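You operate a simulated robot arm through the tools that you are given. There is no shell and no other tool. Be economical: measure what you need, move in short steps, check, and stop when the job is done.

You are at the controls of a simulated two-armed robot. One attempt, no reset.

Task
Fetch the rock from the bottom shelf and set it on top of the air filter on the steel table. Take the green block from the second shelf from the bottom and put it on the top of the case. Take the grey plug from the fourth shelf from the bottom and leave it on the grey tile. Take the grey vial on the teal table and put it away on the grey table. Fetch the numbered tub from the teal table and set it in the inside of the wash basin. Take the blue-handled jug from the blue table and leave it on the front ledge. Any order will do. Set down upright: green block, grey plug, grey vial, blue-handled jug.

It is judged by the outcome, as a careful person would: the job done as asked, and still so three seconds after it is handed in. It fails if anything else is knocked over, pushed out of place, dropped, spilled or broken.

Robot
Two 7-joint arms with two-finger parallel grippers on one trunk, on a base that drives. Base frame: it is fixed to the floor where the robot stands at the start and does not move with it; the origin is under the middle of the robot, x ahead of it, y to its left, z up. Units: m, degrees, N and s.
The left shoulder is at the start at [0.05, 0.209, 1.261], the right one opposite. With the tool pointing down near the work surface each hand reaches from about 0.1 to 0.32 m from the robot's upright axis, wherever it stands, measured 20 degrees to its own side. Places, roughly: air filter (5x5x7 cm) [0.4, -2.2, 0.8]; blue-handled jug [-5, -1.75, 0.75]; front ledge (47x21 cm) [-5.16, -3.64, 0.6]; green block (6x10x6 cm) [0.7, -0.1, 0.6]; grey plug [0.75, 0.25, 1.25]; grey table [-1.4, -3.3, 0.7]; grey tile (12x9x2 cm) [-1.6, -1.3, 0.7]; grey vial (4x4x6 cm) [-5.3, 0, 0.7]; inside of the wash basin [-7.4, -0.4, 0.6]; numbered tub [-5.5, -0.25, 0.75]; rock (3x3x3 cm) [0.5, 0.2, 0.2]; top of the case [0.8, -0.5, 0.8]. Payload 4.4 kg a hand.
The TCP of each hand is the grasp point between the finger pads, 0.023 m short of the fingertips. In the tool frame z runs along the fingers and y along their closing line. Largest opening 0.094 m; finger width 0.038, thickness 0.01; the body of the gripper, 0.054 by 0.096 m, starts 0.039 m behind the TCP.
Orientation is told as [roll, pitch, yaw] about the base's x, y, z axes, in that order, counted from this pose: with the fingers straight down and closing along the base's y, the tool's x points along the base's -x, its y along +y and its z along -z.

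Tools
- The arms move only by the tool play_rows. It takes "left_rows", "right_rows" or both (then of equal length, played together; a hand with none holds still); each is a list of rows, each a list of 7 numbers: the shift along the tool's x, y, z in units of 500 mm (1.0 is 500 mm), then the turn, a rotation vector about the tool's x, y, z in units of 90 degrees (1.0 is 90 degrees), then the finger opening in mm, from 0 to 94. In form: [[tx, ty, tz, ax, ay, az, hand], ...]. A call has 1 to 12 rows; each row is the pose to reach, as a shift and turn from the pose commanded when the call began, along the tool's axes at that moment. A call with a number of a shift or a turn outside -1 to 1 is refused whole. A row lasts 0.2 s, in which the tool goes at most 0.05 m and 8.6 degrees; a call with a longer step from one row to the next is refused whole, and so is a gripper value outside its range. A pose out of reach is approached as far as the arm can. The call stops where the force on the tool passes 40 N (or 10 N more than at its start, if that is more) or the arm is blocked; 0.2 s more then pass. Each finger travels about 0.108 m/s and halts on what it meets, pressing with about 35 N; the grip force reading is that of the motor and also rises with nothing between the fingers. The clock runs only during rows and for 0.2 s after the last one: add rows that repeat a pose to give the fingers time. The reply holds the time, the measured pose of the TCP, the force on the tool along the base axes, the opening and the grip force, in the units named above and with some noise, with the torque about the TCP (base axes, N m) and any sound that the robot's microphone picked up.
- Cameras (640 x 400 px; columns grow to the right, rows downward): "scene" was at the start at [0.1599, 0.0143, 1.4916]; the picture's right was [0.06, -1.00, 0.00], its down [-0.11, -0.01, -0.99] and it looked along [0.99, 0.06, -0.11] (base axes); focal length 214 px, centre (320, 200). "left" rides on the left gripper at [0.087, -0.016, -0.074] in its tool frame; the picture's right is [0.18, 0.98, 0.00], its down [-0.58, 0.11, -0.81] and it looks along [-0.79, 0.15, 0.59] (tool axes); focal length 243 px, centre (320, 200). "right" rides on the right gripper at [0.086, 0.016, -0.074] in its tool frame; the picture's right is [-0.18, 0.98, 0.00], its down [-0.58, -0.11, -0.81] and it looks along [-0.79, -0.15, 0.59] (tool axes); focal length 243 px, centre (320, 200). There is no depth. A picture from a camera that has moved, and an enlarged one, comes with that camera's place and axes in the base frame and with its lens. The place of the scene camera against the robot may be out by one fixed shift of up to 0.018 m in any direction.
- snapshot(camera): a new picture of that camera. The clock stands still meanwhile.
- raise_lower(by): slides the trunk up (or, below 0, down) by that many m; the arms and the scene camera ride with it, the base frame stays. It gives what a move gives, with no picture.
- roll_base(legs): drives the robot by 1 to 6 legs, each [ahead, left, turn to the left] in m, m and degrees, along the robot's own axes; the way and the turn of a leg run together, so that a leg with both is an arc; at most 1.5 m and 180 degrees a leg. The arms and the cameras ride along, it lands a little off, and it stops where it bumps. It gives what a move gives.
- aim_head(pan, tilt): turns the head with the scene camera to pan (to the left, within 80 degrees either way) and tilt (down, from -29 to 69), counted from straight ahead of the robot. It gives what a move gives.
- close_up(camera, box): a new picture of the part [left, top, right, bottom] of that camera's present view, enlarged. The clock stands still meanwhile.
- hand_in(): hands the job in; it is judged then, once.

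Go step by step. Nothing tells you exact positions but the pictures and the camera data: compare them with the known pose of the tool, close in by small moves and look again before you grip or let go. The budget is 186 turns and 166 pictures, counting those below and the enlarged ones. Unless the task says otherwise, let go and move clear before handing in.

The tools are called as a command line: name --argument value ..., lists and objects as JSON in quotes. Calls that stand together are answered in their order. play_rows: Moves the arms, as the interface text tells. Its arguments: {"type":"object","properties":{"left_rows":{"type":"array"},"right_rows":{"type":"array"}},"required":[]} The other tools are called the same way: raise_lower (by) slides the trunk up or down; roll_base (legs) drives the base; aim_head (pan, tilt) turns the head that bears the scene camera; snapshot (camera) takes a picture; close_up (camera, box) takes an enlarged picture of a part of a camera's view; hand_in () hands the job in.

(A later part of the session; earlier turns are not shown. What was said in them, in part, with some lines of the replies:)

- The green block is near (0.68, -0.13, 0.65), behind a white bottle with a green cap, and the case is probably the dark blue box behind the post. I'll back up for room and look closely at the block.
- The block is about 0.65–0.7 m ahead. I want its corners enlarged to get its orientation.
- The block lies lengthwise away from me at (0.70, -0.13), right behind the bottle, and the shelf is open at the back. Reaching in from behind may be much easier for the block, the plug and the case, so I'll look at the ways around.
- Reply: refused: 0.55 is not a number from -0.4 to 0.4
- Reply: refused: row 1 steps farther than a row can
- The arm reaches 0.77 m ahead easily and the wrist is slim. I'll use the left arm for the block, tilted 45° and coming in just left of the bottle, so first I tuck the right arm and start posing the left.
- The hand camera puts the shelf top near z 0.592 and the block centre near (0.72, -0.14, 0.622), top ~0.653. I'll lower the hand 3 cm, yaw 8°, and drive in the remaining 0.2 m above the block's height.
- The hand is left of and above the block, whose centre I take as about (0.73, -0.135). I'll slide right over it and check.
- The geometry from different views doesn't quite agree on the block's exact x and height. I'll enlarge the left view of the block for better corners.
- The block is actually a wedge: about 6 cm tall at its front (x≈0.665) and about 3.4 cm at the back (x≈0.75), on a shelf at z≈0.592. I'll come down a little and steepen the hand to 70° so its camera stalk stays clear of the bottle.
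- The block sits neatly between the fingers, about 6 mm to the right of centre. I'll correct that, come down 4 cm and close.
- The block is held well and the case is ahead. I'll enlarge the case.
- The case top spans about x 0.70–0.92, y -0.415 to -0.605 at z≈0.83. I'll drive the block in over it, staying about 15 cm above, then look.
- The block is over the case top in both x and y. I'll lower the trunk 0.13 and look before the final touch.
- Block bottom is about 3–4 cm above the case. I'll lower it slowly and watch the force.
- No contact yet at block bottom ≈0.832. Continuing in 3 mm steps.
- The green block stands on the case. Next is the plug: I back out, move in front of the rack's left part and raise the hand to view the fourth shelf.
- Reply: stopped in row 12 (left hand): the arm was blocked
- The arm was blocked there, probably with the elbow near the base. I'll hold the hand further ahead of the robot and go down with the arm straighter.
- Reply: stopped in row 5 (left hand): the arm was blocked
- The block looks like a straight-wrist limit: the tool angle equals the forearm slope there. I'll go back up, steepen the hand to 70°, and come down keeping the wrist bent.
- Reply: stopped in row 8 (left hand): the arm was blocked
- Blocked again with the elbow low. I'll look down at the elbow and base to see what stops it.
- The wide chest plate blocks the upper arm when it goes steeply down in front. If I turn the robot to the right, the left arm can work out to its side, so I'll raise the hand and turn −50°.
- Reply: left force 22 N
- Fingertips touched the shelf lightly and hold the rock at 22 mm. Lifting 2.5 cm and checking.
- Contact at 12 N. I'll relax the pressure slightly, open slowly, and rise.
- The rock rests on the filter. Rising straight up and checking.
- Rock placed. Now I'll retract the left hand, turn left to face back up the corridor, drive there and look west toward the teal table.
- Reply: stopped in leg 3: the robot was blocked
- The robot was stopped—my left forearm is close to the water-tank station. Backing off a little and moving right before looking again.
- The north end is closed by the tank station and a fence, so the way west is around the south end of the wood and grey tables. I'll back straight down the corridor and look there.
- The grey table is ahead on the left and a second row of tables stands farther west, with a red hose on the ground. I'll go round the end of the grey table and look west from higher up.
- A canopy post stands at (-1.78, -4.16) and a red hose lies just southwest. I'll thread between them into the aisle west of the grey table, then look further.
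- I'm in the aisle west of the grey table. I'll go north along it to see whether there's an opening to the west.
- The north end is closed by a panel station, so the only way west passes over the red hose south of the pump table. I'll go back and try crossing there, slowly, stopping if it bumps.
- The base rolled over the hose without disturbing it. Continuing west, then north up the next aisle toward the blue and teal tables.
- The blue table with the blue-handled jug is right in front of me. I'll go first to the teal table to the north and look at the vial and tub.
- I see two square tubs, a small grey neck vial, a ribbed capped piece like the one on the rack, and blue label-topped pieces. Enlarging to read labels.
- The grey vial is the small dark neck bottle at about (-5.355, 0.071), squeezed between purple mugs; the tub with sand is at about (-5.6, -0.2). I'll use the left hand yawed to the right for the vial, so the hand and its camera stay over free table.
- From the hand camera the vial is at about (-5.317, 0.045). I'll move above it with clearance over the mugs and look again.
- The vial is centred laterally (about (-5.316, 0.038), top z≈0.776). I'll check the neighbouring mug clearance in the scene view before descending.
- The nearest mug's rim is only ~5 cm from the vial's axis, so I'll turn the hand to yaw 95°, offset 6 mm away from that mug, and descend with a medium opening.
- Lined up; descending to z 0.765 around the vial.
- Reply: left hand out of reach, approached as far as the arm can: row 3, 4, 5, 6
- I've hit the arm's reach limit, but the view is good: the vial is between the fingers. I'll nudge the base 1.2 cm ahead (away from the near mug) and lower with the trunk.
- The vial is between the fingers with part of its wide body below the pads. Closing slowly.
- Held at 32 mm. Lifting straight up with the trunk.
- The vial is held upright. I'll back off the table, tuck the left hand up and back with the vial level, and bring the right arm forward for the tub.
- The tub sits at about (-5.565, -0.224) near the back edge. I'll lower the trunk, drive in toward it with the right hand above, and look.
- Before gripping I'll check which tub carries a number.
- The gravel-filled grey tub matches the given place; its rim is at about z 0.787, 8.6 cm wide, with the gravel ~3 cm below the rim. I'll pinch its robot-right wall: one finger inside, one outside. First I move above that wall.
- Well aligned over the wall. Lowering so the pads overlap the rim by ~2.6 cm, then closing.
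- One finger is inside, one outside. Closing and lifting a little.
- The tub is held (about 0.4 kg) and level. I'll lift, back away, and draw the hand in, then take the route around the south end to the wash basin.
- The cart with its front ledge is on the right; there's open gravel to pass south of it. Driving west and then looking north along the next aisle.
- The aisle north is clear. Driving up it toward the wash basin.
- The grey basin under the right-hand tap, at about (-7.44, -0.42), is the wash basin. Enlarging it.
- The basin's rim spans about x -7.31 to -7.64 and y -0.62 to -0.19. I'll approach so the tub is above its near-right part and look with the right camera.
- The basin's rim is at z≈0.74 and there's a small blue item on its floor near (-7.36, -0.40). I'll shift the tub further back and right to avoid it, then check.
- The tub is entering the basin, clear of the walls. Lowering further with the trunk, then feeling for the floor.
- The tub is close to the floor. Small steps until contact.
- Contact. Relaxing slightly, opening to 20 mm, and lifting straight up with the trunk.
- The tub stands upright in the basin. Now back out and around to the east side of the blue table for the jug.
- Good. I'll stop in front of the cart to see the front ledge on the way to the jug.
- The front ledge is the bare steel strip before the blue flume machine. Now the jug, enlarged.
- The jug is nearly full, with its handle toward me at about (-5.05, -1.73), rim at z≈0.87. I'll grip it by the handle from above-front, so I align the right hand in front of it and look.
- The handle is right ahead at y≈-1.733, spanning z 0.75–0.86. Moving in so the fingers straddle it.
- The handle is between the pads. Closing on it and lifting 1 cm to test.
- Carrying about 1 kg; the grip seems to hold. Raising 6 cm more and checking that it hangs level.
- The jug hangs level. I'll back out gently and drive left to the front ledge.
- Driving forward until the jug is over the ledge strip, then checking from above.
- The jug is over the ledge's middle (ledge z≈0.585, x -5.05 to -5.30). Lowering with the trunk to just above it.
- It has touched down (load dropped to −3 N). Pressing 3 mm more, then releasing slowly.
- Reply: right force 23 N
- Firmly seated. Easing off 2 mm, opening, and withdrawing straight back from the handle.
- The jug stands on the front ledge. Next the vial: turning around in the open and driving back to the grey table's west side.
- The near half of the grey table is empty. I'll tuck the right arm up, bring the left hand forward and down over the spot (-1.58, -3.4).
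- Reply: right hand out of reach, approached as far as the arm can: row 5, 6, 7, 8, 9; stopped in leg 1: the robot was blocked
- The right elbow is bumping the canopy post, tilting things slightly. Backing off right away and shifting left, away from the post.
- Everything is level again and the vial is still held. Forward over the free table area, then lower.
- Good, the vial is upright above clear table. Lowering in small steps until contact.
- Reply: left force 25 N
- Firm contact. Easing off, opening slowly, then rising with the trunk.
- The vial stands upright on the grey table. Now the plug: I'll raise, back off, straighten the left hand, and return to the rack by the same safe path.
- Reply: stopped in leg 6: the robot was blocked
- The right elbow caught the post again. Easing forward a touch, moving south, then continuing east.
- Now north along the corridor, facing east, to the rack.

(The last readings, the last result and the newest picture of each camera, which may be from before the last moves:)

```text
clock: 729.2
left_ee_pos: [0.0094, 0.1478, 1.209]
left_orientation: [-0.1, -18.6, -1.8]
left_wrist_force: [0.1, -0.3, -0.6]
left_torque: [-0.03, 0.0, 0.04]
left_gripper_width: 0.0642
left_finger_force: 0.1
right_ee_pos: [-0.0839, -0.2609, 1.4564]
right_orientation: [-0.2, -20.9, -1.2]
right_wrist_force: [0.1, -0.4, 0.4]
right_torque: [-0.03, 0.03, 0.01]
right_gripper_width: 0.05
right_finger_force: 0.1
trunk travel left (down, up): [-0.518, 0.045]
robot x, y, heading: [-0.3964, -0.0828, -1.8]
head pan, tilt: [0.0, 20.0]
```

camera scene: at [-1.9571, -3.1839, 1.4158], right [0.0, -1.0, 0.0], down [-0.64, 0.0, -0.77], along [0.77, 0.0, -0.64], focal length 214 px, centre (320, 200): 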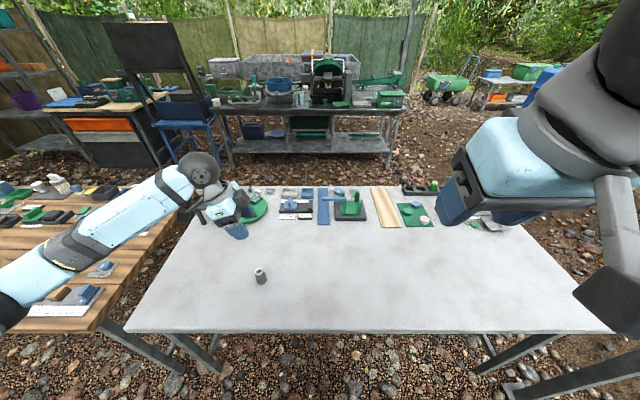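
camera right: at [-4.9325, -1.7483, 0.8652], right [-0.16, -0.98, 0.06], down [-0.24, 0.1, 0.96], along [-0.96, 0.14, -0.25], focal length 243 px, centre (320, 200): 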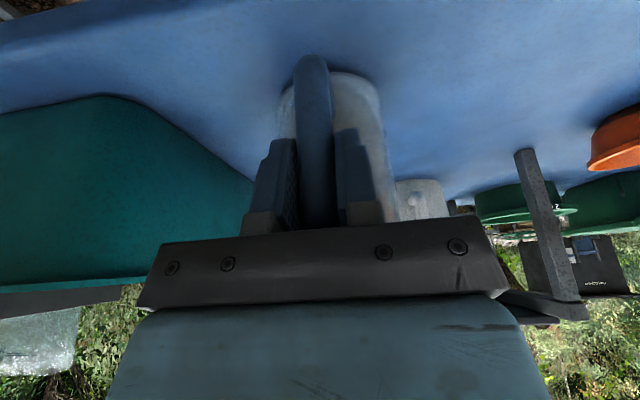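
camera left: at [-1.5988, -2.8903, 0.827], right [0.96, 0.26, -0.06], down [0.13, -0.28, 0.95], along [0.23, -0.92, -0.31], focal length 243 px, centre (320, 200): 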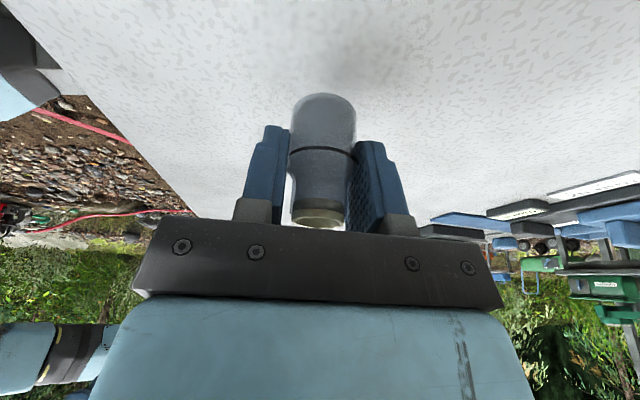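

Squaring up and backing off, then posing the left hand at 45° at the fourth shelf's height, outside the rack.

roll_base --legs '[[-0.22, 0, 1.8]]'

raise_lower --by 0.04

play_rows --left_rows '[[-0.087, -0.005, -0.007, 0, -0.029, 0, 64], [-0.173, -0.01, -0.014, 0, -0.059, 0, 64], [-0.26, -0.015, -0.021, 0, -0.088, 0, 64], [-0.347, -0.02, -0.028, 0, -0.118, 0, 64], [-0.434, -0.025, -0.035, 0, -0.147, 0, 64], [-0.52, -0.03, -0.041, 0, -0.176, 0, 64], [-0.607, -0.035, -0.048, 0, -0.206, 0, 64], [-0.694, -0.04, -0.055, 0, -0.235, 0, 64], [-0.78, -0.045, -0.062, 0, -0.265, 0, 64], [-0.867, -0.05, -0.069, 0, -0.294, 0, 64]]'

snapshot --camera "left"

```text
clock: 730.9
left_ee_pos: [-0.2172, 0.1642, 1.2091]
left_orientation: [0.0, -18.5, -0.2]
left_wrist_force: [0.0, -0.5, 0.4]
left_torque: [0.01, 0.01, 0.01]
left_gripper_width: 0.0637
left_finger_force: 0.1
right_ee_pos: [-0.2993, -0.2471, 1.4538]
right_orientation: [-0.4, -20.9, 0.6]
right_wrist_force: [-0.3, -0.5, -0.1]
right_torque: [0.0, -0.01, -0.02]
right_gripper_width: 0.0499
right_finger_force: 0.0
trunk travel left (down, up): [-0.518, 0.045]
robot x, y, heading: [-0.6172, -0.0798, -0.3]
head pan, tilt: [0.0, 20.0]
```

```text
clock: 731.7
left_ee_pos: [-0.2175, 0.1647, 1.2495]
left_orientation: [0.0, -18.6, -0.2]
left_wrist_force: [0.0, 0.3, -0.5]
left_torque: [0.0, 0.0, -0.01]
left_gripper_width: 0.0642
left_finger_force: 0.0
right_ee_pos: [-0.2982, -0.2467, 1.4958]
right_orientation: [-0.3, -20.9, 0.6]
right_wrist_force: [-0.6, -0.7, -1.7]
right_torque: [-0.02, -0.01, -0.02]
right_gripper_width: 0.05
right_finger_force: 0.0
trunk travel left (down, up): [-0.558, 0.005]
robot x, y, heading: [-0.6154, -0.084, 0.1]
head pan, tilt: [0.0, 20.0]
```

```text
clock: 733.9
left_ee_pos: [0.1834, 0.1377, 1.419]
left_orientation: [0.1, -45.0, -0.3]
left_wrist_force: [0.0, 0.1, 0.5]
left_torque: [0.0, 0.02, 0.02]
left_gripper_width: 0.0638
left_finger_force: 0.1
right_ee_pos: [-0.2981, -0.2489, 1.4947]
right_orientation: [-0.1, -20.9, 0.7]
right_wrist_force: [0.1, 0.0, -0.6]
right_torque: [0.0, -0.02, 0.02]
right_gripper_width: 0.0499
right_finger_force: 0.1
trunk travel left (down, up): [-0.558, 0.005]
robot x, y, heading: [-0.6187, -0.0815, -0.2]
head pan, tilt: [0.0, 20.0]
```

```text
18 pictures are left
camera left: at [0.0679, 0.1204, 1.4097], right [-0.13, 0.98, -0.13], down [-0.16, 0.11, 0.98], along [0.98, 0.14, 0.14], focal length 243 px, centre (320, 200)
```

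left: 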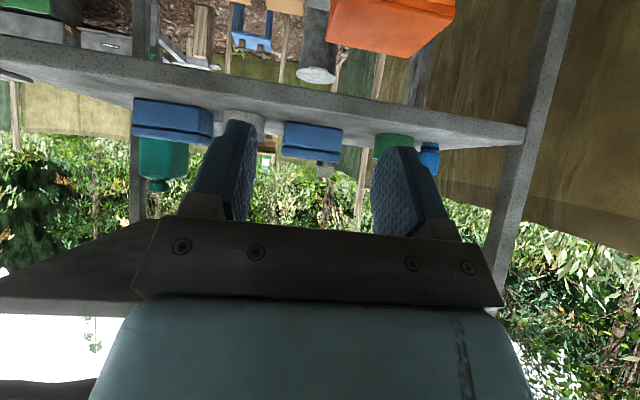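

The blue box's top is at about z 1.406 and the upper shelf's underside at 1.658. I'll raise the hand to pass over the box and drive in most of the way.

play_rows --left_rows '[[-0.025, -0.003, -0.025, 0, 0, 0, 64], [-0.05, -0.005, -0.05, 0, 0, 0, 64], [-0.05, -0.005, -0.05, 0, 0, 0, 64]]'

roll_base --legs '[[0.42, 0, 0.2]]'

snapshot --camera "left"

```text
clock: 734.7
left_ee_pos: [0.1826, 0.1361, 1.4557]
left_orientation: [-0.2, -45.1, -0.2]
left_wrist_force: [-0.4, 0.0, -0.7]
left_torque: [-0.01, 0.02, -0.01]
left_gripper_width: 0.064
left_finger_force: 0.0
right_ee_pos: [-0.2991, -0.2473, 1.4955]
right_orientation: [-0.3, -20.9, 0.5]
right_wrist_force: [-0.2, 0.4, -0.5]
right_torque: [-0.02, -0.01, -0.04]
right_gripper_width: 0.0499
right_finger_force: 0.0
trunk travel left (down, up): [-0.558, 0.005]
robot x, y, heading: [-0.618, -0.0834, -0.4]
head pan, tilt: [0.0, 20.0]
```

```text
clock: 737.3
left_ee_pos: [0.5956, 0.1418, 1.4562]
left_orientation: [0.0, -45.1, 0.2]
left_wrist_force: [0.1, -0.5, 0.4]
left_torque: [-0.02, -0.02, -0.02]
left_gripper_width: 0.0641
left_finger_force: 0.0
right_ee_pos: [0.1179, -0.2441, 1.4961]
right_orientation: [-0.3, -21.0, 1.0]
right_wrist_force: [-0.1, -1.0, 0.1]
right_torque: [-0.01, -0.05, 0.01]
right_gripper_width: 0.0501
right_finger_force: 0.1
trunk travel left (down, up): [-0.558, 0.005]
robot x, y, heading: [-0.2016, -0.0817, 0.6]
head pan, tilt: [0.0, 20.0]
```

```text
17 pictures are left
camera left: at [0.4801, 0.1245, 1.4461], right [-0.13, 0.98, -0.13], down [-0.16, 0.11, 0.98], along [0.98, 0.15, 0.14], focal length 243 px, centre (320, 200)
```

left: 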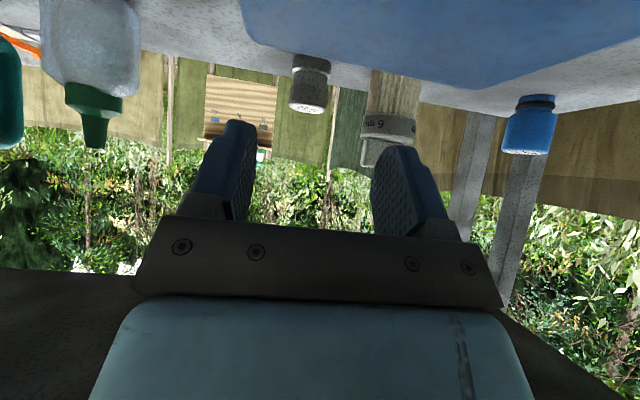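

The plug is clearly visible at (0.775, 0.14), well behind the box (whose back edge is at x≈0.58). Driving the remaining 17 cm and squaring the heading.

roll_base --legs '[[0.17, 0, -0.6]]'

play_rows --left_rows '[[0.02, 0, 0.02, 0, 0.07, 0, 64], [0.04, 0, 0.04, 0, 0.14, 0, 64], [0.06, 0, 0.06, 0, 0.21, 0, 64], [0.07, 0, 0.07, 0, 0.278, 0, 64], [0.07, 0, 0.07, 0, 0.278, 0, 64]]'

snapshot --camera "left"

```text
clock: 738.7
left_ee_pos: [0.7003, 0.1371, 1.4832]
left_orientation: [1.0, -47.2, -0.1]
left_wrist_force: [-0.2, 0.5, 1.4]
left_torque: [0.0, -0.04, 0.01]
left_gripper_width: 0.064
left_finger_force: 0.1
right_ee_pos: [0.2263, -0.2548, 1.5038]
right_orientation: [0.3, -22.6, 1.2]
right_wrist_force: [-0.4, 0.3, 0.1]
right_torque: [0.03, -0.01, 0.01]
right_gripper_width: 0.05
right_finger_force: 0.1
trunk travel left (down, up): [-0.558, 0.005]
robot x, y, heading: [-0.0582, -0.0783, 1.1]
head pan, tilt: [0.0, 20.0]
stopped in leg 1: the robot was blocked; the commanded pose is now the measured one
```

```text
clock: 740.1
left_ee_pos: [0.6997, 0.1651, 1.4348]
left_orientation: [0.6, -22.3, 1.9]
left_wrist_force: [0.4, 0.5, 2.5]
left_torque: [0.07, 0.02, 0.03]
left_gripper_width: 0.064
left_finger_force: 0.0
right_ee_pos: [0.2286, -0.2421, 1.5043]
right_orientation: [0.0, -22.7, 2.1]
right_wrist_force: [0.2, -1.1, -1.2]
right_torque: [0.04, -0.01, 0.02]
right_gripper_width: 0.0498
right_finger_force: 0.1
trunk travel left (down, up): [-0.558, 0.005]
robot x, y, heading: [-0.0573, -0.0801, 1.4]
head pan, tilt: [0.0, 20.0]
stopped in row 5 (left hand): the arm was blocked; the commanded pose is now the measured one
```

```text
16 pictures are left
camera left: at [0.5915, 0.1431, 1.4696], right [-0.21, 0.98, -0.06], down [0.23, 0.11, 0.97], along [0.95, 0.19, -0.24], focal length 243 px, centre (320, 200)
```

left: 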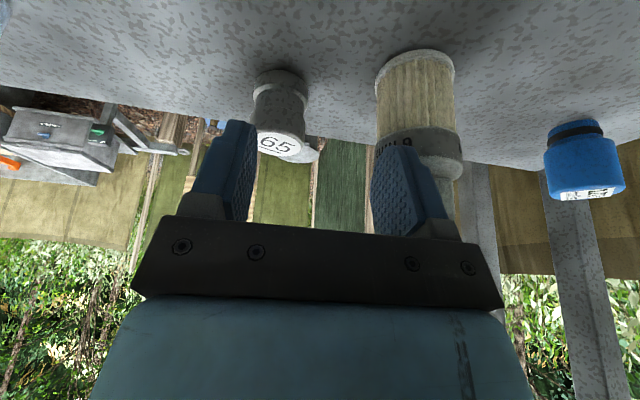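

Something—likely the forearm or elbow—touched the rack. Backing off at once and looking at the arm.

roll_base --legs '[[-0.14, 0, 0]]'

aim_head --pan 30 --tilt 5

snapshot --camera "scene"

```text
clock: 741.4
left_ee_pos: [0.6055, 0.1544, 1.4026]
left_orientation: [0.2, -19.9, 1.1]
left_wrist_force: [0.7, 0.0, -1.3]
left_torque: [-0.01, 0.02, 0.0]
left_gripper_width: 0.0641
left_finger_force: 0.1
right_ee_pos: [0.1327, -0.2425, 1.4941]
right_orientation: [-0.3, -20.6, 1.6]
right_wrist_force: [0.3, 0.9, 1.1]
right_torque: [-0.01, 0.02, -0.02]
right_gripper_width: 0.0502
right_finger_force: 0.1
trunk travel left (down, up): [-0.558, 0.005]
robot x, y, heading: [-0.1928, -0.0831, 0.8]
head pan, tilt: [0.0, 20.0]
```

```text
clock: 742.4
left_ee_pos: [0.6011, 0.1533, 1.4053]
left_orientation: [0.3, -20.1, 1.1]
left_wrist_force: [0.3, -0.8, 0.2]
left_torque: [0.0, 0.02, 0.01]
left_gripper_width: 0.0638
left_finger_force: 0.1
right_ee_pos: [0.1274, -0.2437, 1.4953]
right_orientation: [-0.1, -20.9, 1.5]
right_wrist_force: [-0.3, 0.6, -0.3]
right_torque: [-0.02, 0.0, -0.01]
right_gripper_width: 0.0501
right_finger_force: 0.1
trunk travel left (down, up): [-0.558, 0.005]
robot x, y, heading: [-0.196, -0.0853, 1.2]
head pan, tilt: [30.0, 5.0]
```

```text
15 pictures are left
camera scene: at [-0.0465, -0.0261, 1.7115], right [0.51, -0.86, 0.0], down [-0.08, -0.04, -1.0], along [0.86, 0.51, -0.09], focal length 214 px, centre (320, 200)
```

scene: 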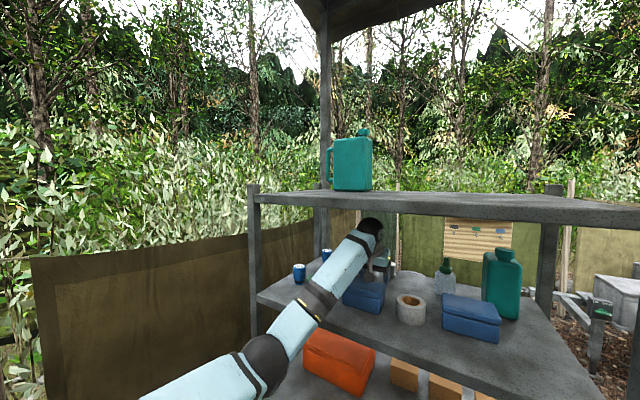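

The elbow is low, so the forearm probably met the shelf edge. I'll straighten the heading, reach out further with the arm so the forearm runs higher, and then creep in with the base.

roll_base --legs '[[0, 0, -1.3]]'

play_rows --left_rows '[[-0.033, 0, 0.012, 0, 0, 0, 64], [-0.066, 0, 0.024, 0, 0, 0, 64], [-0.1, 0, 0.036, 0, 0, 0, 64], [-0.132, 0, 0.048, 0, 0, 0, 64], [-0.132, 0, 0.048, 0, 0, 0, 64]]'

snapshot --camera "left"

```text
clock: 743.1
left_ee_pos: [0.6062, 0.1368, 1.4054]
left_orientation: [0.3, -20.1, -0.2]
left_wrist_force: [0.5, 0.0, -1.0]
left_torque: [0.0, 0.01, -0.01]
left_gripper_width: 0.0642
left_finger_force: 0.0
right_ee_pos: [0.1239, -0.2495, 1.4946]
right_orientation: [-0.3, -20.8, 0.5]
right_wrist_force: [-0.1, 0.7, -0.2]
right_torque: [-0.01, -0.02, -0.03]
right_gripper_width: 0.05
right_finger_force: 0.0
trunk travel left (down, up): [-0.558, 0.005]
robot x, y, heading: [-0.191, -0.0803, -0.5]
head pan, tilt: [30.0, 5.0]
```

```text
clock: 744.3
left_ee_pos: [0.6778, 0.1365, 1.4041]
left_orientation: [0.2, -20.1, -0.3]
left_wrist_force: [0.0, -0.3, -0.3]
left_torque: [-0.02, -0.01, -0.01]
left_gripper_width: 0.064
left_finger_force: 0.1
right_ee_pos: [0.1246, -0.2499, 1.4964]
right_orientation: [-0.4, -20.8, 0.3]
right_wrist_force: [-0.5, 0.6, -0.6]
right_torque: [-0.04, -0.02, -0.03]
right_gripper_width: 0.05
right_finger_force: 0.0
trunk travel left (down, up): [-0.558, 0.005]
robot x, y, heading: [-0.1924, -0.0816, -0.2]
head pan, tilt: [30.0, 5.0]
```

```text
14 pictures are left
camera left: at [0.569, 0.119, 1.4434], right [-0.17, 0.98, -0.06], down [0.27, 0.11, 0.96], along [0.95, 0.15, -0.28], focal length 243 px, centre (320, 200)
```

left: 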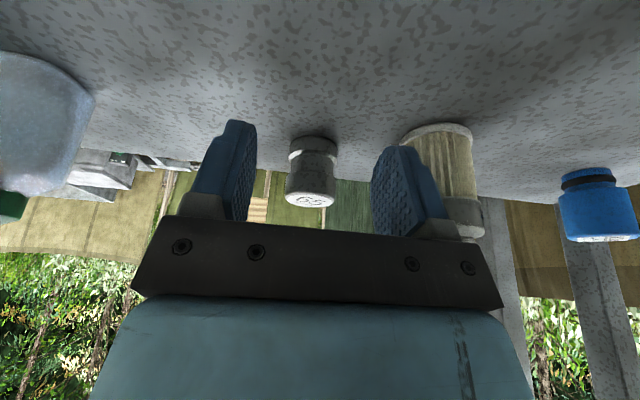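

Lined up well with the plug. Creeping in 9.5 cm with the base.

roll_base --legs '[[0.05, 0, 0], [0.043, 0, 0]]'

```text
clock: 745.9
left_ee_pos: [0.7728, 0.1346, 1.4106]
left_orientation: [0.1, -20.4, -0.1]
left_wrist_force: [0.2, 0.1, -0.5]
left_torque: [-0.02, 0.04, 0.0]
left_gripper_width: 0.0643
left_finger_force: 0.0
right_ee_pos: [0.2198, -0.2512, 1.4942]
right_orientation: [-0.3, -20.6, 0.3]
right_wrist_force: [0.1, 0.2, 0.0]
right_torque: [0.0, 0.05, 0.0]
right_gripper_width: 0.0499
right_finger_force: 0.2
trunk travel left (down, up): [-0.558, 0.005]
robot x, y, heading: [-0.1011, -0.0828, -0.6]
head pan, tilt: [30.0, 5.0]
stopped in leg 2: the robot was blocked; the commanded pose is now the measured one
```

Positioned, but a light contact stopped it. Backing 1 cm and looking at where the arm is close.

roll_base --legs '[[-0.01, 0, 0]]'

aim_head --pan 35 --tilt 25

snapshot --camera "scene"

```text
clock: 746.6
left_ee_pos: [0.7639, 0.1351, 1.4088]
left_orientation: [0.1, -20.5, -0.2]
left_wrist_force: [1.3, 0.4, -0.3]
left_torque: [0.03, 0.01, -0.01]
left_gripper_width: 0.0639
left_finger_force: 0.0
right_ee_pos: [0.2107, -0.251, 1.4937]
right_orientation: [-0.2, -20.7, 0.3]
right_wrist_force: [0.4, -0.2, 0.4]
right_torque: [-0.02, 0.04, 0.0]
right_gripper_width: 0.0501
right_finger_force: 0.0
trunk travel left (down, up): [-0.558, 0.005]
robot x, y, heading: [-0.1089, -0.0825, -0.5]
head pan, tilt: [30.0, 5.0]
```

```text
clock: 747.5
left_ee_pos: [0.7597, 0.135, 1.4134]
left_orientation: [0.1, -20.7, -0.2]
left_wrist_force: [0.5, -0.3, -0.2]
left_torque: [-0.01, -0.01, 0.01]
left_gripper_width: 0.064
left_finger_force: 0.1
right_ee_pos: [0.2064, -0.2507, 1.496]
right_orientation: [-0.3, -21.0, 0.3]
right_wrist_force: [-0.1, -0.9, -0.7]
right_torque: [0.01, -0.03, 0.0]
right_gripper_width: 0.0501
right_finger_force: 0.1
trunk travel left (down, up): [-0.558, 0.005]
robot x, y, heading: [-0.1122, -0.0809, -0.3]
head pan, tilt: [35.0, 25.0]
```

```text
13 pictures are left
camera scene: at [0.0325, -0.0221, 1.6793], right [0.57, -0.82, 0.0], down [-0.35, -0.24, -0.91], along [0.75, 0.51, -0.42], focal length 214 px, centre (320, 200)
```

scene: 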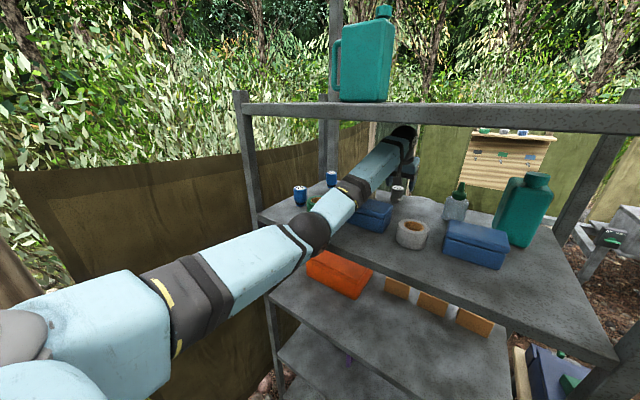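

The elbow is right at the shelf's front edge. I'll lower just the hand with the arm, in small steps.

play_rows --left_rows '[[0.003, 0.003, 0.02, 0, 0, 0, 64], [0.007, 0.006, 0.04, 0, 0, 0, 64], [0.01, 0.006, 0.06, 0, 0, 0, 64], [0.013, 0.006, 0.08, 0, 0, 0, 64], [0.013, 0.006, 0.08, 0, 0, 0, 64]]'

snapshot --camera "left"

```text
clock: 748.7
left_ee_pos: [0.7599, 0.1386, 1.3869]
left_orientation: [0.1, -21.6, -0.2]
left_wrist_force: [0.5, 0.2, 0.5]
left_torque: [0.03, 0.03, 0.02]
left_gripper_width: 0.064
left_finger_force: 0.1
right_ee_pos: [0.1969, -0.2514, 1.4994]
right_orientation: [-0.1, -21.5, 0.3]
right_wrist_force: [-0.5, -1.0, 0.2]
right_torque: [0.01, -0.02, 0.01]
right_gripper_width: 0.0499
right_finger_force: 0.1
trunk travel left (down, up): [-0.558, 0.005]
robot x, y, heading: [-0.111, -0.0821, -0.4]
head pan, tilt: [35.0, 25.0]
```

```text
12 pictures are left
camera left: at [0.6509, 0.1221, 1.4224], right [-0.17, 0.98, -0.06], down [0.24, 0.11, 0.96], along [0.95, 0.15, -0.26], focal length 243 px, centre (320, 200)
```

left: 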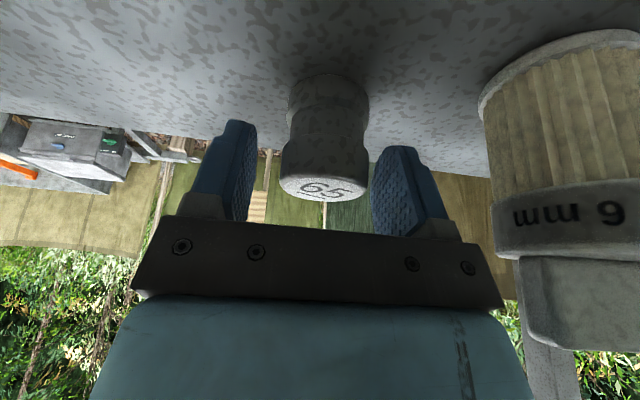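

The plug's head is between the pads with ~2 cm overlap. Closing.

play_rows --left_rows '[[0, 0, 0, 0, 0, 0, 54], [0, 0, 0, 0, 0, 0, 46], [0, 0, 0, 0, 0, 0, 38], [0, 0, 0, 0, 0, 0, 30], [0, 0, 0, 0, 0, 0, 30], [0, 0, 0, 0, 0, 0, 30]]'

play_rows --left_rows '[[-0.006, 0, -0.019, 0, 0, 0, 30], [-0.012, 0, -0.037, 0, 0, 0, 30], [-0.018, 0, -0.056, 0, 0, 0, 30], [-0.018, 0, -0.056, 0, 0, 0, 30]]'

snapshot --camera "left"

```text
clock: 750.1
left_ee_pos: [0.7599, 0.1368, 1.3858]
left_orientation: [0.2, -21.6, -0.2]
left_wrist_force: [-1.2, 2.5, 6.2]
left_torque: [-0.06, 0.02, -0.04]
left_gripper_width: 0.0411
left_finger_force: 35.5
right_ee_pos: [0.1971, -0.2514, 1.4983]
right_orientation: [-0.2, -21.3, 0.3]
right_wrist_force: [-0.8, 0.1, 0.3]
right_torque: [0.0, -0.03, 0.0]
right_gripper_width: 0.05
right_finger_force: 0.0
trunk travel left (down, up): [-0.558, 0.005]
robot x, y, heading: [-0.1066, -0.0821, -0.3]
head pan, tilt: [35.0, 25.0]
```

```text
clock: 751.1
left_ee_pos: [0.7674, 0.1373, 1.4019]
left_orientation: [0.0, -20.6, -0.2]
left_wrist_force: [-0.6, 0.0, -0.1]
left_torque: [0.03, -0.02, -0.05]
left_gripper_width: 0.0405
left_finger_force: 35.5
right_ee_pos: [0.2062, -0.251, 1.496]
right_orientation: [-0.2, -21.0, 0.2]
right_wrist_force: [-0.1, 0.0, -0.4]
right_torque: [0.0, -0.05, -0.02]
right_gripper_width: 0.0499
right_finger_force: 0.0
trunk travel left (down, up): [-0.558, 0.005]
robot x, y, heading: [-0.1117, -0.0812, -0.7]
head pan, tilt: [35.0, 25.0]
```

```text
11 pictures are left
camera left: at [0.6578, 0.1208, 1.4388], right [-0.17, 0.98, -0.06], down [0.26, 0.11, 0.96], along [0.95, 0.15, -0.27], focal length 243 px, centre (320, 200)
```

left: 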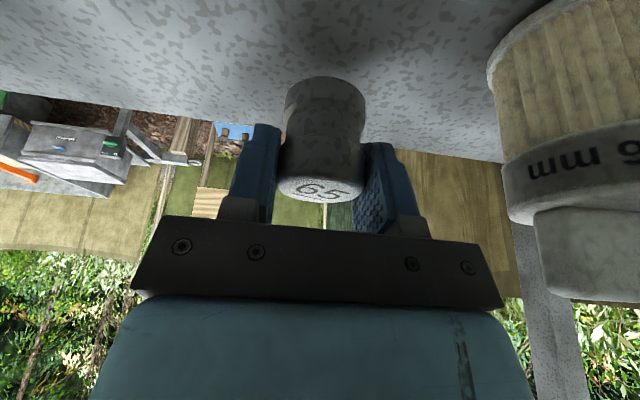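

The plug is held. To clear the box on the way out I'll raise the hand while leveling it to 45°, then check before backing straight out.

play_rows --left_rows '[[-0.013, 0, -0.034, 0, -0.07, 0, 30], [-0.026, 0, -0.068, 0, -0.14, 0, 30], [-0.039, 0, -0.102, 0, -0.21, 0, 30], [-0.051, 0, -0.135, 0, -0.272, 0, 30], [-0.051, 0, -0.135, 0, -0.272, 0, 30]]'

snapshot --camera "left"

```text
clock: 752.3
left_ee_pos: [0.7674, 0.1378, 1.4735]
left_orientation: [0.2, -45.2, -0.3]
left_wrist_force: [-0.1, 0.0, -1.1]
left_torque: [0.04, -0.01, -0.04]
left_gripper_width: 0.0407
left_finger_force: 35.0
right_ee_pos: [0.2073, -0.2503, 1.4945]
right_orientation: [-0.2, -20.9, 0.2]
right_wrist_force: [0.3, -0.3, -0.4]
right_torque: [0.03, 0.01, -0.01]
right_gripper_width: 0.0502
right_finger_force: 0.0
trunk travel left (down, up): [-0.558, 0.005]
robot x, y, heading: [-0.1131, -0.0838, -0.3]
head pan, tilt: [35.0, 25.0]
```

```text
10 pictures are left
camera left: at [0.6525, 0.1213, 1.4633], right [-0.13, 0.98, -0.13], down [-0.16, 0.11, 0.98], along [0.98, 0.15, 0.15], focal length 243 px, centre (320, 200)
```

left: 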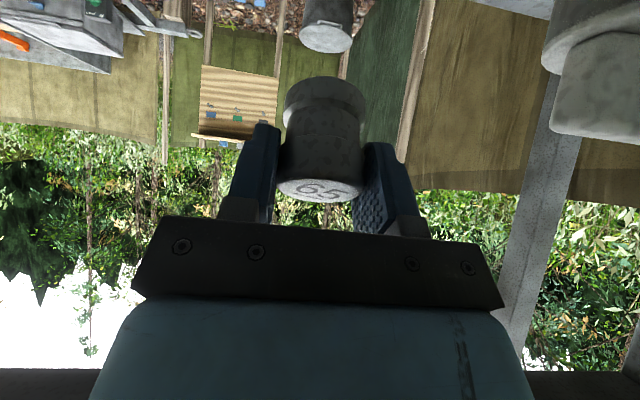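

The plug is clear above the box's height. Backing straight out.

roll_base --legs '[[-0.5, 0, 0]]'

aim_head --pan 15 --tilt 15

close_up --camera "scene" --box '[180, 90, 500, 290]'

```text
clock: 755.2
left_ee_pos: [0.2649, 0.1411, 1.4725]
left_orientation: [0.2, -45.0, -0.3]
left_wrist_force: [-0.3, -0.1, -0.9]
left_torque: [0.01, 0.04, 0.01]
left_gripper_width: 0.0407
left_finger_force: 34.8
right_ee_pos: [-0.2944, -0.2471, 1.4949]
right_orientation: [-0.2, -20.8, 0.3]
right_wrist_force: [0.5, 0.9, 0.0]
right_torque: [0.01, 0.01, -0.01]
right_gripper_width: 0.05
right_finger_force: 0.2
trunk travel left (down, up): [-0.558, 0.005]
robot x, y, heading: [-0.6128, -0.0777, -0.5]
head pan, tilt: [35.0, 25.0]
```

```text
clock: 756.1
left_ee_pos: [0.2645, 0.1411, 1.4731]
left_orientation: [0.1, -45.0, -0.3]
left_wrist_force: [0.7, -1.2, -0.9]
left_torque: [0.01, -0.02, 0.0]
left_gripper_width: 0.0409
left_finger_force: 34.8
right_ee_pos: [-0.2964, -0.2475, 1.4959]
right_orientation: [-0.3, -20.9, 0.4]
right_wrist_force: [-0.2, 0.5, -0.7]
right_torque: [0.02, -0.02, 0.01]
right_gripper_width: 0.0498
right_finger_force: 0.0
trunk travel left (down, up): [-0.558, 0.005]
robot x, y, heading: [-0.6116, -0.0799, -0.2]
head pan, tilt: [15.0, 15.0]
```

```text
2.00 times, centred on (340, 190) of scene
camera zoom: at [-0.4561, -0.0475, 1.6954], right [0.25, -0.97, 0.0], down [-0.25, -0.07, -0.97], along [0.93, 0.24, -0.26], focal length 429 px, centre (280, 220)
```

zoom: 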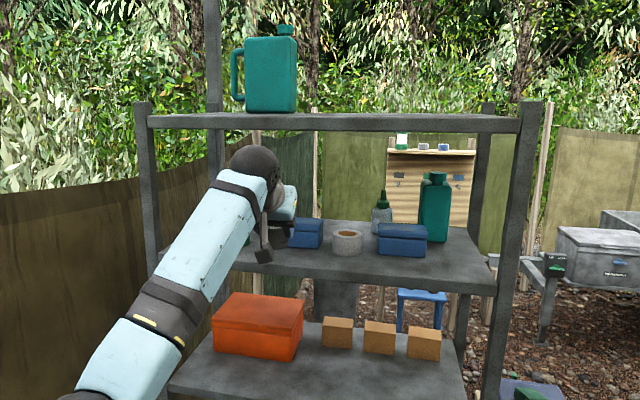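

The plug is out. The left blue box looks a bit different from before, so I'll zoom to check it.

close_up --camera "scene" --box '[300, 185, 400, 225]'

```text
6.40 times, centred on (350, 205) of scene
camera zoom: at [-0.4561, -0.0475, 1.6954], right [0.25, -0.97, 0.0], down [-0.25, -0.07, -0.97], along [0.93, 0.24, -0.26], focal length 1373 px, centre (128, 168)
```

zoom: 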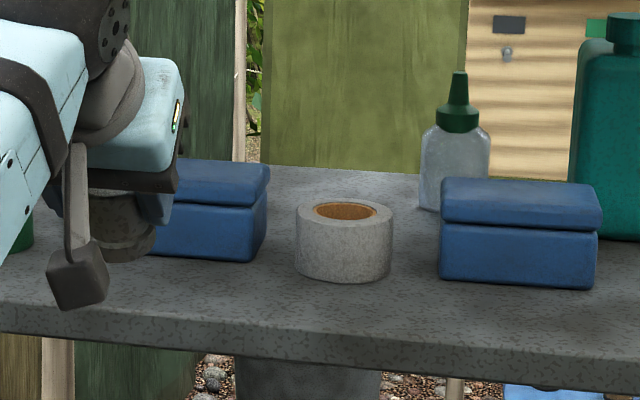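

The box position agrees with the first picture within measuring error. Now I retract the plug hand upright and drive to the tile via the south end and the west aisle.

play_rows --left_rows '[[0.064, 0, -0.064, 0, 0.029, 0, 30], [0.127, 0, -0.127, 0, 0.059, 0, 30], [0.19, 0, -0.19, 0, 0.088, 0, 30], [0.254, 0, -0.254, 0, 0.117, 0, 30], [0.318, 0, -0.318, 0, 0.147, 0, 30], [0.38, 0, -0.38, 0, 0.176, 0, 30], [0.445, 0, -0.445, 0, 0.205, 0, 30], [0.509, 0, -0.509, 0, 0.235, 0, 30], [0.572, 0, -0.572, 0, 0.264, 0, 30], [0.636, 0, -0.636, 0, 0.285, 0, 30]]'

roll_base --legs '[[0.17, -1.0, 0], [0, -1.4, 0], [0, -1.4, 0], [0, -0.97, 0], [0, 0, 180]]'

```text
clock: 758.3
left_ee_pos: [-0.1882, 0.1422, 1.4725]
left_orientation: [0.2, -19.5, -0.2]
left_wrist_force: [-0.8, -0.1, -0.1]
left_torque: [-0.01, -0.03, -0.02]
left_gripper_width: 0.041
left_finger_force: 35.4
right_ee_pos: [-0.2981, -0.2476, 1.4964]
right_orientation: [-0.4, -20.8, 0.3]
right_wrist_force: [0.0, -0.5, 0.4]
right_torque: [-0.01, -0.04, -0.01]
right_gripper_width: 0.05
right_finger_force: 0.0
trunk travel left (down, up): [-0.558, 0.005]
robot x, y, heading: [-0.6149, -0.0807, -0.5]
head pan, tilt: [15.0, 15.0]
```

```text
clock: 807.2
left_ee_pos: [-0.8702, -5.0644, 1.4716]
left_orientation: [0.2, -19.5, 179.4]
left_wrist_force: [0.8, 0.1, -0.8]
left_torque: [-0.04, 0.02, 0.01]
left_gripper_width: 0.0402
left_finger_force: 34.4
right_ee_pos: [-0.7582, -4.6755, 1.4951]
right_orientation: [-0.1, -21.0, -179.9]
right_wrist_force: [0.2, 0.1, 0.2]
right_torque: [-0.04, 0.03, 0.0]
right_gripper_width: 0.0499
right_finger_force: 0.1
trunk travel left (down, up): [-0.558, 0.005]
robot x, y, heading: [-0.4401, -4.843, 179.5]
head pan, tilt: [15.0, 15.0]
```

roll_base --legs '[[1.38, 0, 0.5], [0.3, -0.35, 0], [0.18, -0.4, 0], [0, -1.3, 0], [0, -1.3, 0], [0, 0, 180]]'

aim_head --pan 0 --tilt 40

snapshot --camera "scene"

```text
clock: 850.7
left_ee_pos: [-1.8079, -1.2429, 1.4707]
left_orientation: [0.2, -19.5, 0.6]
left_wrist_force: [-0.5, 0.8, -0.5]
left_torque: [-0.02, 0.0, -0.02]
left_gripper_width: 0.0407
left_finger_force: 35.0
right_ee_pos: [-1.9108, -1.6336, 1.4957]
right_orientation: [-0.2, -20.9, 1.1]
right_wrist_force: [0.9, -0.5, 1.0]
right_torque: [0.0, 0.01, 0.01]
right_gripper_width: 0.0498
right_finger_force: 0.0
trunk travel left (down, up): [-0.558, 0.005]
robot x, y, heading: [-2.2336, -1.471, 0.5]
head pan, tilt: [15.0, 15.0]
```

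```text
clock: 851.6
left_ee_pos: [-1.8075, -1.2426, 1.4718]
left_orientation: [0.1, -19.4, 0.6]
left_wrist_force: [-0.2, -0.8, -1.2]
left_torque: [-0.03, 0.04, -0.01]
left_gripper_width: 0.0407
left_finger_force: 34.6
right_ee_pos: [-1.9118, -1.634, 1.4963]
right_orientation: [-0.2, -21.0, 1.2]
right_wrist_force: [0.1, -0.5, -0.6]
right_torque: [-0.03, 0.03, -0.02]
right_gripper_width: 0.0498
right_finger_force: 0.1
trunk travel left (down, up): [-0.558, 0.005]
robot x, y, heading: [-2.2333, -1.4713, 0.3]
head pan, tilt: [0.0, 40.0]
```

```text
7 pictures are left
camera scene: at [-2.079, -1.4607, 1.6559], right [0.01, -1.0, 0.0], down [-0.64, 0.0, -0.77], along [0.77, 0.01, -0.64], focal length 214 px, centre (320, 200)
```

scene: 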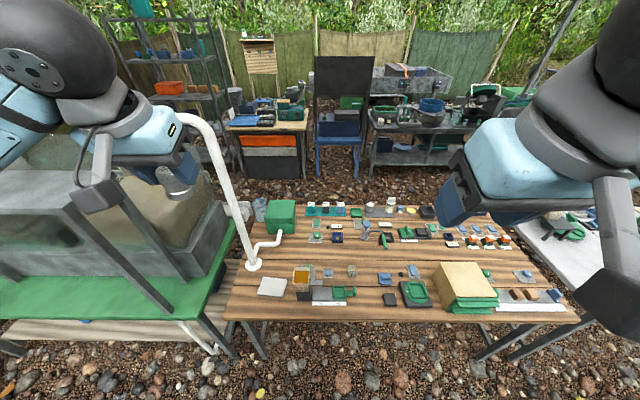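

I see a bare light-grey tile at the near-left of the wood table, about (-1.59, -1.22). Enlarging to confirm.

close_up --camera "scene" --box '[235, 245, 395, 325]'

```text
4.00 times, centred on (315, 285) of scene
camera zoom: at [-2.079, -1.4607, 1.6559], right [0.01, -1.0, 0.0], down [-0.64, 0.0, -0.77], along [0.77, 0.01, -0.64], focal length 858 px, centre (340, -140)
```

zoom: 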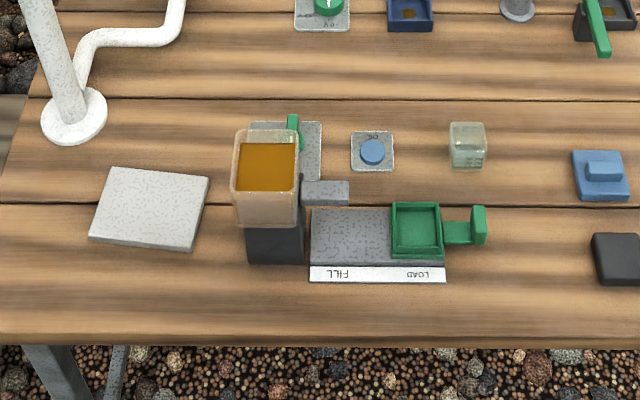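

That bare grey tile is the target; its centre is about (-1.60, -1.235). I'll shift right to keep my elbow away from the tank station, lower, and bring the plug above the tile.

roll_base --legs '[[0.08, -0.13, -0.4]]'

raise_lower --by -0.4

raise_lower --by -0.1

play_rows --left_rows '[[-0.036, 0.055, 0.03, 0, -0.005, 0, 30], [-0.072, 0.11, 0.06, 0, -0.01, 0, 30], [-0.108, 0.164, 0.09, 0, -0.015, 0, 30], [-0.144, 0.219, 0.12, 0, -0.02, 0, 30], [-0.18, 0.274, 0.15, 0, -0.023, 0, 30]]'

snapshot --camera "left"

```text
clock: 853.4
left_ee_pos: [-1.7253, -1.3731, 1.4721]
left_orientation: [0.1, -19.4, 0.2]
left_wrist_force: [-0.1, 0.6, -0.1]
left_torque: [-0.04, 0.01, -0.01]
left_gripper_width: 0.0405
left_finger_force: 35.0
right_ee_pos: [-1.8348, -1.7646, 1.4966]
right_orientation: [-0.2, -20.9, 0.6]
right_wrist_force: [0.0, 0.7, -0.2]
right_torque: [-0.02, -0.03, 0.02]
right_gripper_width: 0.0501
right_finger_force: 0.0
trunk travel left (down, up): [-0.558, 0.005]
robot x, y, heading: [-2.1516, -1.6007, 0.0]
head pan, tilt: [0.0, 40.0]
```

```text
clock: 857.2
left_ee_pos: [-1.727, -1.3744, 1.0709]
left_orientation: [0.2, -19.5, 0.2]
left_wrist_force: [-1.8, -0.7, -1.8]
left_torque: [-0.02, 0.0, 0.02]
left_gripper_width: 0.0406
left_finger_force: 34.6
right_ee_pos: [-1.8339, -1.7657, 1.0945]
right_orientation: [-0.2, -20.7, 0.7]
right_wrist_force: [1.0, -0.1, -0.4]
right_torque: [0.0, 0.02, -0.01]
right_gripper_width: 0.0497
right_finger_force: 0.0
trunk travel left (down, up): [-0.158, 0.405]
robot x, y, heading: [-2.1502, -1.5971, 0.2]
head pan, tilt: [0.0, 40.0]
```

```text
clock: 858.6
left_ee_pos: [-1.7259, -1.3744, 0.9723]
left_orientation: [0.2, -19.5, 0.2]
left_wrist_force: [0.3, -0.4, -1.1]
left_torque: [-0.03, 0.0, -0.04]
left_gripper_width: 0.0408
left_finger_force: 35.3
right_ee_pos: [-1.8329, -1.7663, 0.9966]
right_orientation: [-0.2, -20.9, 0.7]
right_wrist_force: [0.0, -0.8, -0.8]
right_torque: [0.04, 0.01, -0.03]
right_gripper_width: 0.0497
right_finger_force: 0.1
trunk travel left (down, up): [-0.058, 0.505]
robot x, y, heading: [-2.1561, -1.6022, -0.0]
head pan, tilt: [0.0, 40.0]
```

```text
clock: 859.8
left_ee_pos: [-1.6162, -1.2369, 0.9305]
left_orientation: [0.2, -21.5, 0.1]
left_wrist_force: [0.7, -0.5, -0.6]
left_torque: [-0.03, 0.02, 0.02]
left_gripper_width: 0.0403
left_finger_force: 34.7
right_ee_pos: [-1.8341, -1.7659, 0.9959]
right_orientation: [-0.3, -20.8, 0.7]
right_wrist_force: [-0.6, 0.4, -0.4]
right_torque: [-0.01, 0.01, 0.02]
right_gripper_width: 0.0502
right_finger_force: 0.0
trunk travel left (down, up): [-0.058, 0.505]
robot x, y, heading: [-2.151, -1.6003, 0.1]
head pan, tilt: [0.0, 40.0]
```

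```text
5 pictures are left
camera left: at [-1.7251, -1.2542, 0.967], right [-0.17, 0.98, -0.06], down [0.25, 0.11, 0.96], along [0.95, 0.15, -0.26], focal length 243 px, centre (320, 200)
```

left: 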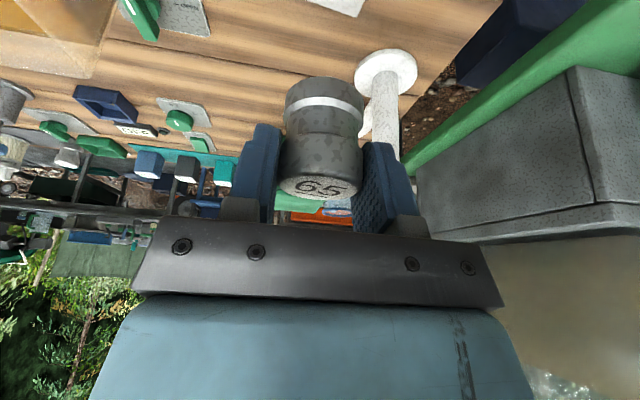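

The plug is upright above the tile; I shift 1.5 cm right and descend to about 3 cm above it.

play_rows --left_rows '[[0.02, -0.03, 0.051, 0, 0, 0, 30], [0.04, -0.03, 0.102, 0, 0, 0, 30], [0.06, -0.03, 0.153, 0, 0, 0, 30], [0.076, -0.03, 0.194, 0, 0, 0, 30], [0.076, -0.03, 0.194, 0, 0, 0, 30]]'

snapshot --camera "left"

```text
clock: 861.0
left_ee_pos: [-1.6159, -1.2513, 0.8259]
left_orientation: [0.3, -21.5, 0.1]
left_wrist_force: [0.4, 0.7, -1.3]
left_torque: [0.0, 0.02, 0.0]
left_gripper_width: 0.0403
left_finger_force: 35.0
right_ee_pos: [-1.8341, -1.7652, 0.9953]
right_orientation: [-0.2, -20.9, 0.8]
right_wrist_force: [-0.2, 0.2, -0.4]
right_torque: [0.01, 0.02, 0.01]
right_gripper_width: 0.0502
right_finger_force: 0.0
trunk travel left (down, up): [-0.058, 0.505]
robot x, y, heading: [-2.1523, -1.6016, -0.2]
head pan, tilt: [0.0, 40.0]
```

```text
4 pictures are left
camera left: at [-1.7247, -1.2694, 0.8624], right [-0.18, 0.98, -0.06], down [0.24, 0.11, 0.96], along [0.95, 0.15, -0.26], focal length 243 px, centre (320, 200)
```

left: 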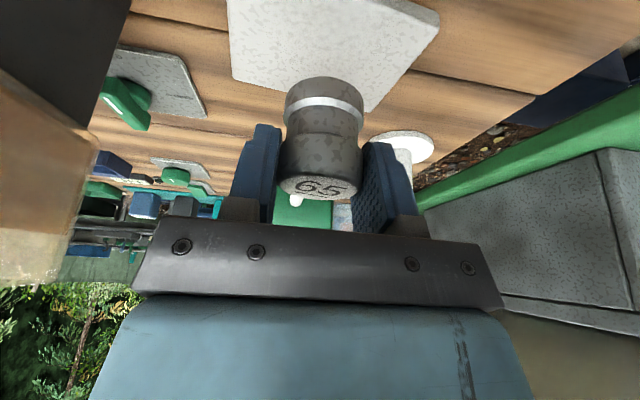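

The plug is over the tile's middle (tile x -1.55 to -1.64, y -1.20 to -1.32). Lowering slowly to contact.

play_rows --left_rows '[[0.0055, -0.01, 0.014, 0, 0, 0, 30], [0.011, -0.014, 0.028, 0, 0, 0, 30], [0.0165, -0.014, 0.042, 0, 0, 0, 30], [0.02, -0.014, 0.051, 0, 0, 0, 30], [0.0235, -0.014, 0.0595, 0, 0, 0, 30]]'

```text
clock: 862.2
left_ee_pos: [-1.6156, -1.2577, 0.7948]
left_orientation: [0.2, -21.4, 0.3]
left_wrist_force: [-0.6, -0.8, -1.7]
left_torque: [-0.02, 0.01, -0.01]
left_gripper_width: 0.0403
left_finger_force: 35.3
right_ee_pos: [-1.8325, -1.7656, 0.9959]
right_orientation: [-0.3, -21.0, 0.7]
right_wrist_force: [-0.4, 0.6, 0.8]
right_torque: [0.0, -0.01, -0.02]
right_gripper_width: 0.05
right_finger_force: 0.1
trunk travel left (down, up): [-0.058, 0.505]
robot x, y, heading: [-2.1522, -1.6022, -0.2]
head pan, tilt: [0.0, 40.0]
```

play_rows --left_rows '[[0.0022, 0, 0.0056, 0, 0, 0, 30], [0.0044, 0, 0.0112, 0, 0, 0, 30], [0.0066, 0, 0.0168, 0, 0, 0, 30], [0.0088, 0, 0.0223, 0, 0, 0, 30]]'

```text
clock: 863.2
left_ee_pos: [-1.6159, -1.2583, 0.7832]
left_orientation: [0.2, -21.5, 0.3]
left_wrist_force: [-0.2, -0.2, -0.6]
left_torque: [0.0, -0.01, -0.01]
left_gripper_width: 0.0404
left_finger_force: 34.9
right_ee_pos: [-1.8338, -1.7662, 0.9956]
right_orientation: [-0.2, -21.0, 0.7]
right_wrist_force: [0.6, 0.5, 0.0]
right_torque: [-0.01, 0.0, -0.02]
right_gripper_width: 0.05
right_finger_force: 0.1
trunk travel left (down, up): [-0.058, 0.505]
robot x, y, heading: [-2.1528, -1.5988, -0.1]
head pan, tilt: [0.0, 40.0]
```

play_rows --left_rows '[[0.0022, 0, 0.0056, 0, 0, 0, 30], [0.0044, 0, 0.0112, 0, 0, 0, 30], [0.0066, 0, 0.0168, 0, 0, 0, 30]]'

```text
clock: 864.0
left_ee_pos: [-1.6164, -1.2598, 0.775]
left_orientation: [0.2, -21.6, 0.2]
left_wrist_force: [-1.3, 1.9, 12.4]
left_torque: [-0.04, 0.02, 0.0]
left_gripper_width: 0.0402
left_finger_force: 35.3
right_ee_pos: [-1.8341, -1.7659, 0.9954]
right_orientation: [-0.2, -20.8, 0.6]
right_wrist_force: [-1.1, 0.0, 0.1]
right_torque: [-0.01, -0.03, -0.01]
right_gripper_width: 0.0502
right_finger_force: 0.1
trunk travel left (down, up): [-0.058, 0.505]
robot x, y, heading: [-2.1501, -1.5975, 0.1]
head pan, tilt: [0.0, 40.0]
```

Contact at 12 N. Easing off, opening slowly, and rising with the trunk.

play_rows --left_rows '[[-0.001, 0, -0.0026, 0, 0, 0, 30], [-0.001, 0, -0.0026, 0, 0, 0, 42], [-0.001, 0, -0.0026, 0, 0, 0, 46], [-0.001, 0, -0.0026, 0, 0, 0, 54], [-0.001, 0, -0.0026, 0, 0, 0, 62], [-0.001, 0, -0.0026, 0, 0, 0, 62]]'

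raise_lower --by 0.25

roll_base --legs '[[-0.12, 0, 0]]'

aim_head --pan 20 --tilt 42

snapshot --camera "scene"

```text
clock: 865.4
left_ee_pos: [-1.6155, -1.2594, 0.7759]
left_orientation: [0.3, -21.5, 0.2]
left_wrist_force: [-0.1, 0.6, 0.0]
left_torque: [0.0, -0.03, -0.03]
left_gripper_width: 0.0621
left_finger_force: 0.0
right_ee_pos: [-1.8342, -1.7654, 0.9954]
right_orientation: [-0.2, -20.9, 0.7]
right_wrist_force: [0.4, 0.2, -0.2]
right_torque: [0.0, -0.01, -0.04]
right_gripper_width: 0.0498
right_finger_force: 0.1
trunk travel left (down, up): [-0.058, 0.505]
robot x, y, heading: [-2.1493, -1.6, -0.1]
head pan, tilt: [0.0, 40.0]
```

```text
clock: 867.9
left_ee_pos: [-1.6162, -1.2593, 1.0263]
left_orientation: [0.2, -21.5, 0.2]
left_wrist_force: [0.5, 0.6, 0.5]
left_torque: [0.01, -0.01, 0.0]
left_gripper_width: 0.0621
left_finger_force: 0.0
right_ee_pos: [-1.8336, -1.7662, 1.2452]
right_orientation: [-0.1, -20.9, 0.8]
right_wrist_force: [0.0, 1.2, -0.3]
right_torque: [-0.02, 0.01, 0.0]
right_gripper_width: 0.0497
right_finger_force: 0.0
trunk travel left (down, up): [-0.308, 0.255]
robot x, y, heading: [-2.1528, -1.6001, -0.2]
head pan, tilt: [0.0, 40.0]
```

```text
clock: 869.2
left_ee_pos: [-1.7361, -1.2578, 1.0252]
left_orientation: [0.2, -21.6, 0.2]
left_wrist_force: [0.4, 0.3, -0.5]
left_torque: [0.0, -0.01, -0.02]
left_gripper_width: 0.062
left_finger_force: 0.1
right_ee_pos: [-1.9536, -1.7655, 1.2451]
right_orientation: [-0.2, -20.9, 0.7]
right_wrist_force: [0.5, 0.8, 1.0]
right_torque: [0.0, -0.02, 0.01]
right_gripper_width: 0.0498
right_finger_force: 0.1
trunk travel left (down, up): [-0.308, 0.255]
robot x, y, heading: [-2.2722, -1.6019, 0.3]
head pan, tilt: [0.0, 40.0]
```

```text
clock: 870.0
left_ee_pos: [-1.7362, -1.2578, 1.0256]
left_orientation: [0.2, -21.5, 0.3]
left_wrist_force: [-0.5, -0.1, 0.5]
left_torque: [0.01, -0.01, -0.02]
left_gripper_width: 0.0622
left_finger_force: 0.1
right_ee_pos: [-1.9511, -1.7661, 1.2451]
right_orientation: [-0.2, -20.8, 0.7]
right_wrist_force: [-0.1, -0.5, 0.4]
right_torque: [-0.03, -0.02, 0.0]
right_gripper_width: 0.0498
right_finger_force: 0.0
trunk travel left (down, up): [-0.308, 0.255]
robot x, y, heading: [-2.269, -1.6013, -0.0]
head pan, tilt: [20.0, 42.0]
```

```text
3 pictures are left
camera scene: at [-2.1245, -1.5626, 1.4028], right [0.34, -0.94, 0.0], down [-0.63, -0.23, -0.74], along [0.7, 0.25, -0.67], focal length 214 px, centre (320, 200)
```

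scene: 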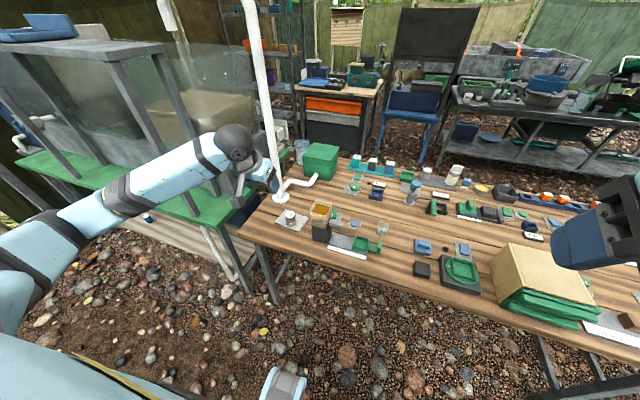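

The plug stands on the tile. One close look to confirm it's upright.

close_up --camera "scene" --box '[260, 190, 340, 240]'

```text
8.00 times, centred on (300, 215) of scene
camera zoom: at [-2.1245, -1.5626, 1.4028], right [0.34, -0.94, 0.0], down [-0.63, -0.23, -0.74], along [0.7, 0.25, -0.67], focal length 1716 px, centre (480, 80)
```

zoom: 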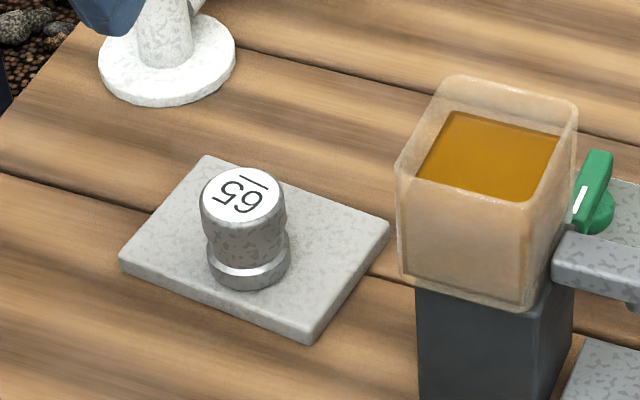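

The plug stands upright and centred on the grey tile, and all six items are placed with both hands empty and clear. Handing in.

hand_in

```text
The job is handed in.
```

I moved all six items to where you asked, and the job is handed in. I saw each one in place after letting go, but I didn't go back for a final look at all six together.

- **Rock:** on top of the air filter on the steel table.
- **Green block:** upright on top of the case.
- **Grey plug:** upright on the grey tile. Two pieces on the fourth shelf could have been it. I took the grey one marked "65" and left the ribbed "6 mm" one.
- **Grey vial:** upright on the grey table.
- **Numbered tub:** in the grey wash basin with its gravel still in it. I never saw a number on it; I chose it because it was closest to the place you gave.
- **Blue-handled jug:** upright on the front ledge, still full.

The robot bumped things several times:
- **Water-tank station:** once, probably with the left arm.
- **Canopy post:** twice, probably with the right elbow.
- **Rack's fourth shelf:** twice with the left arm, while reaching for the plug. The blue box there looked unmoved when I compared pictures, to within about 1–2 cm.

It also drove over the red hose several times; when I checked after the first crossing, the hose hadn't moved. I saw nothing knocked over or spilled.
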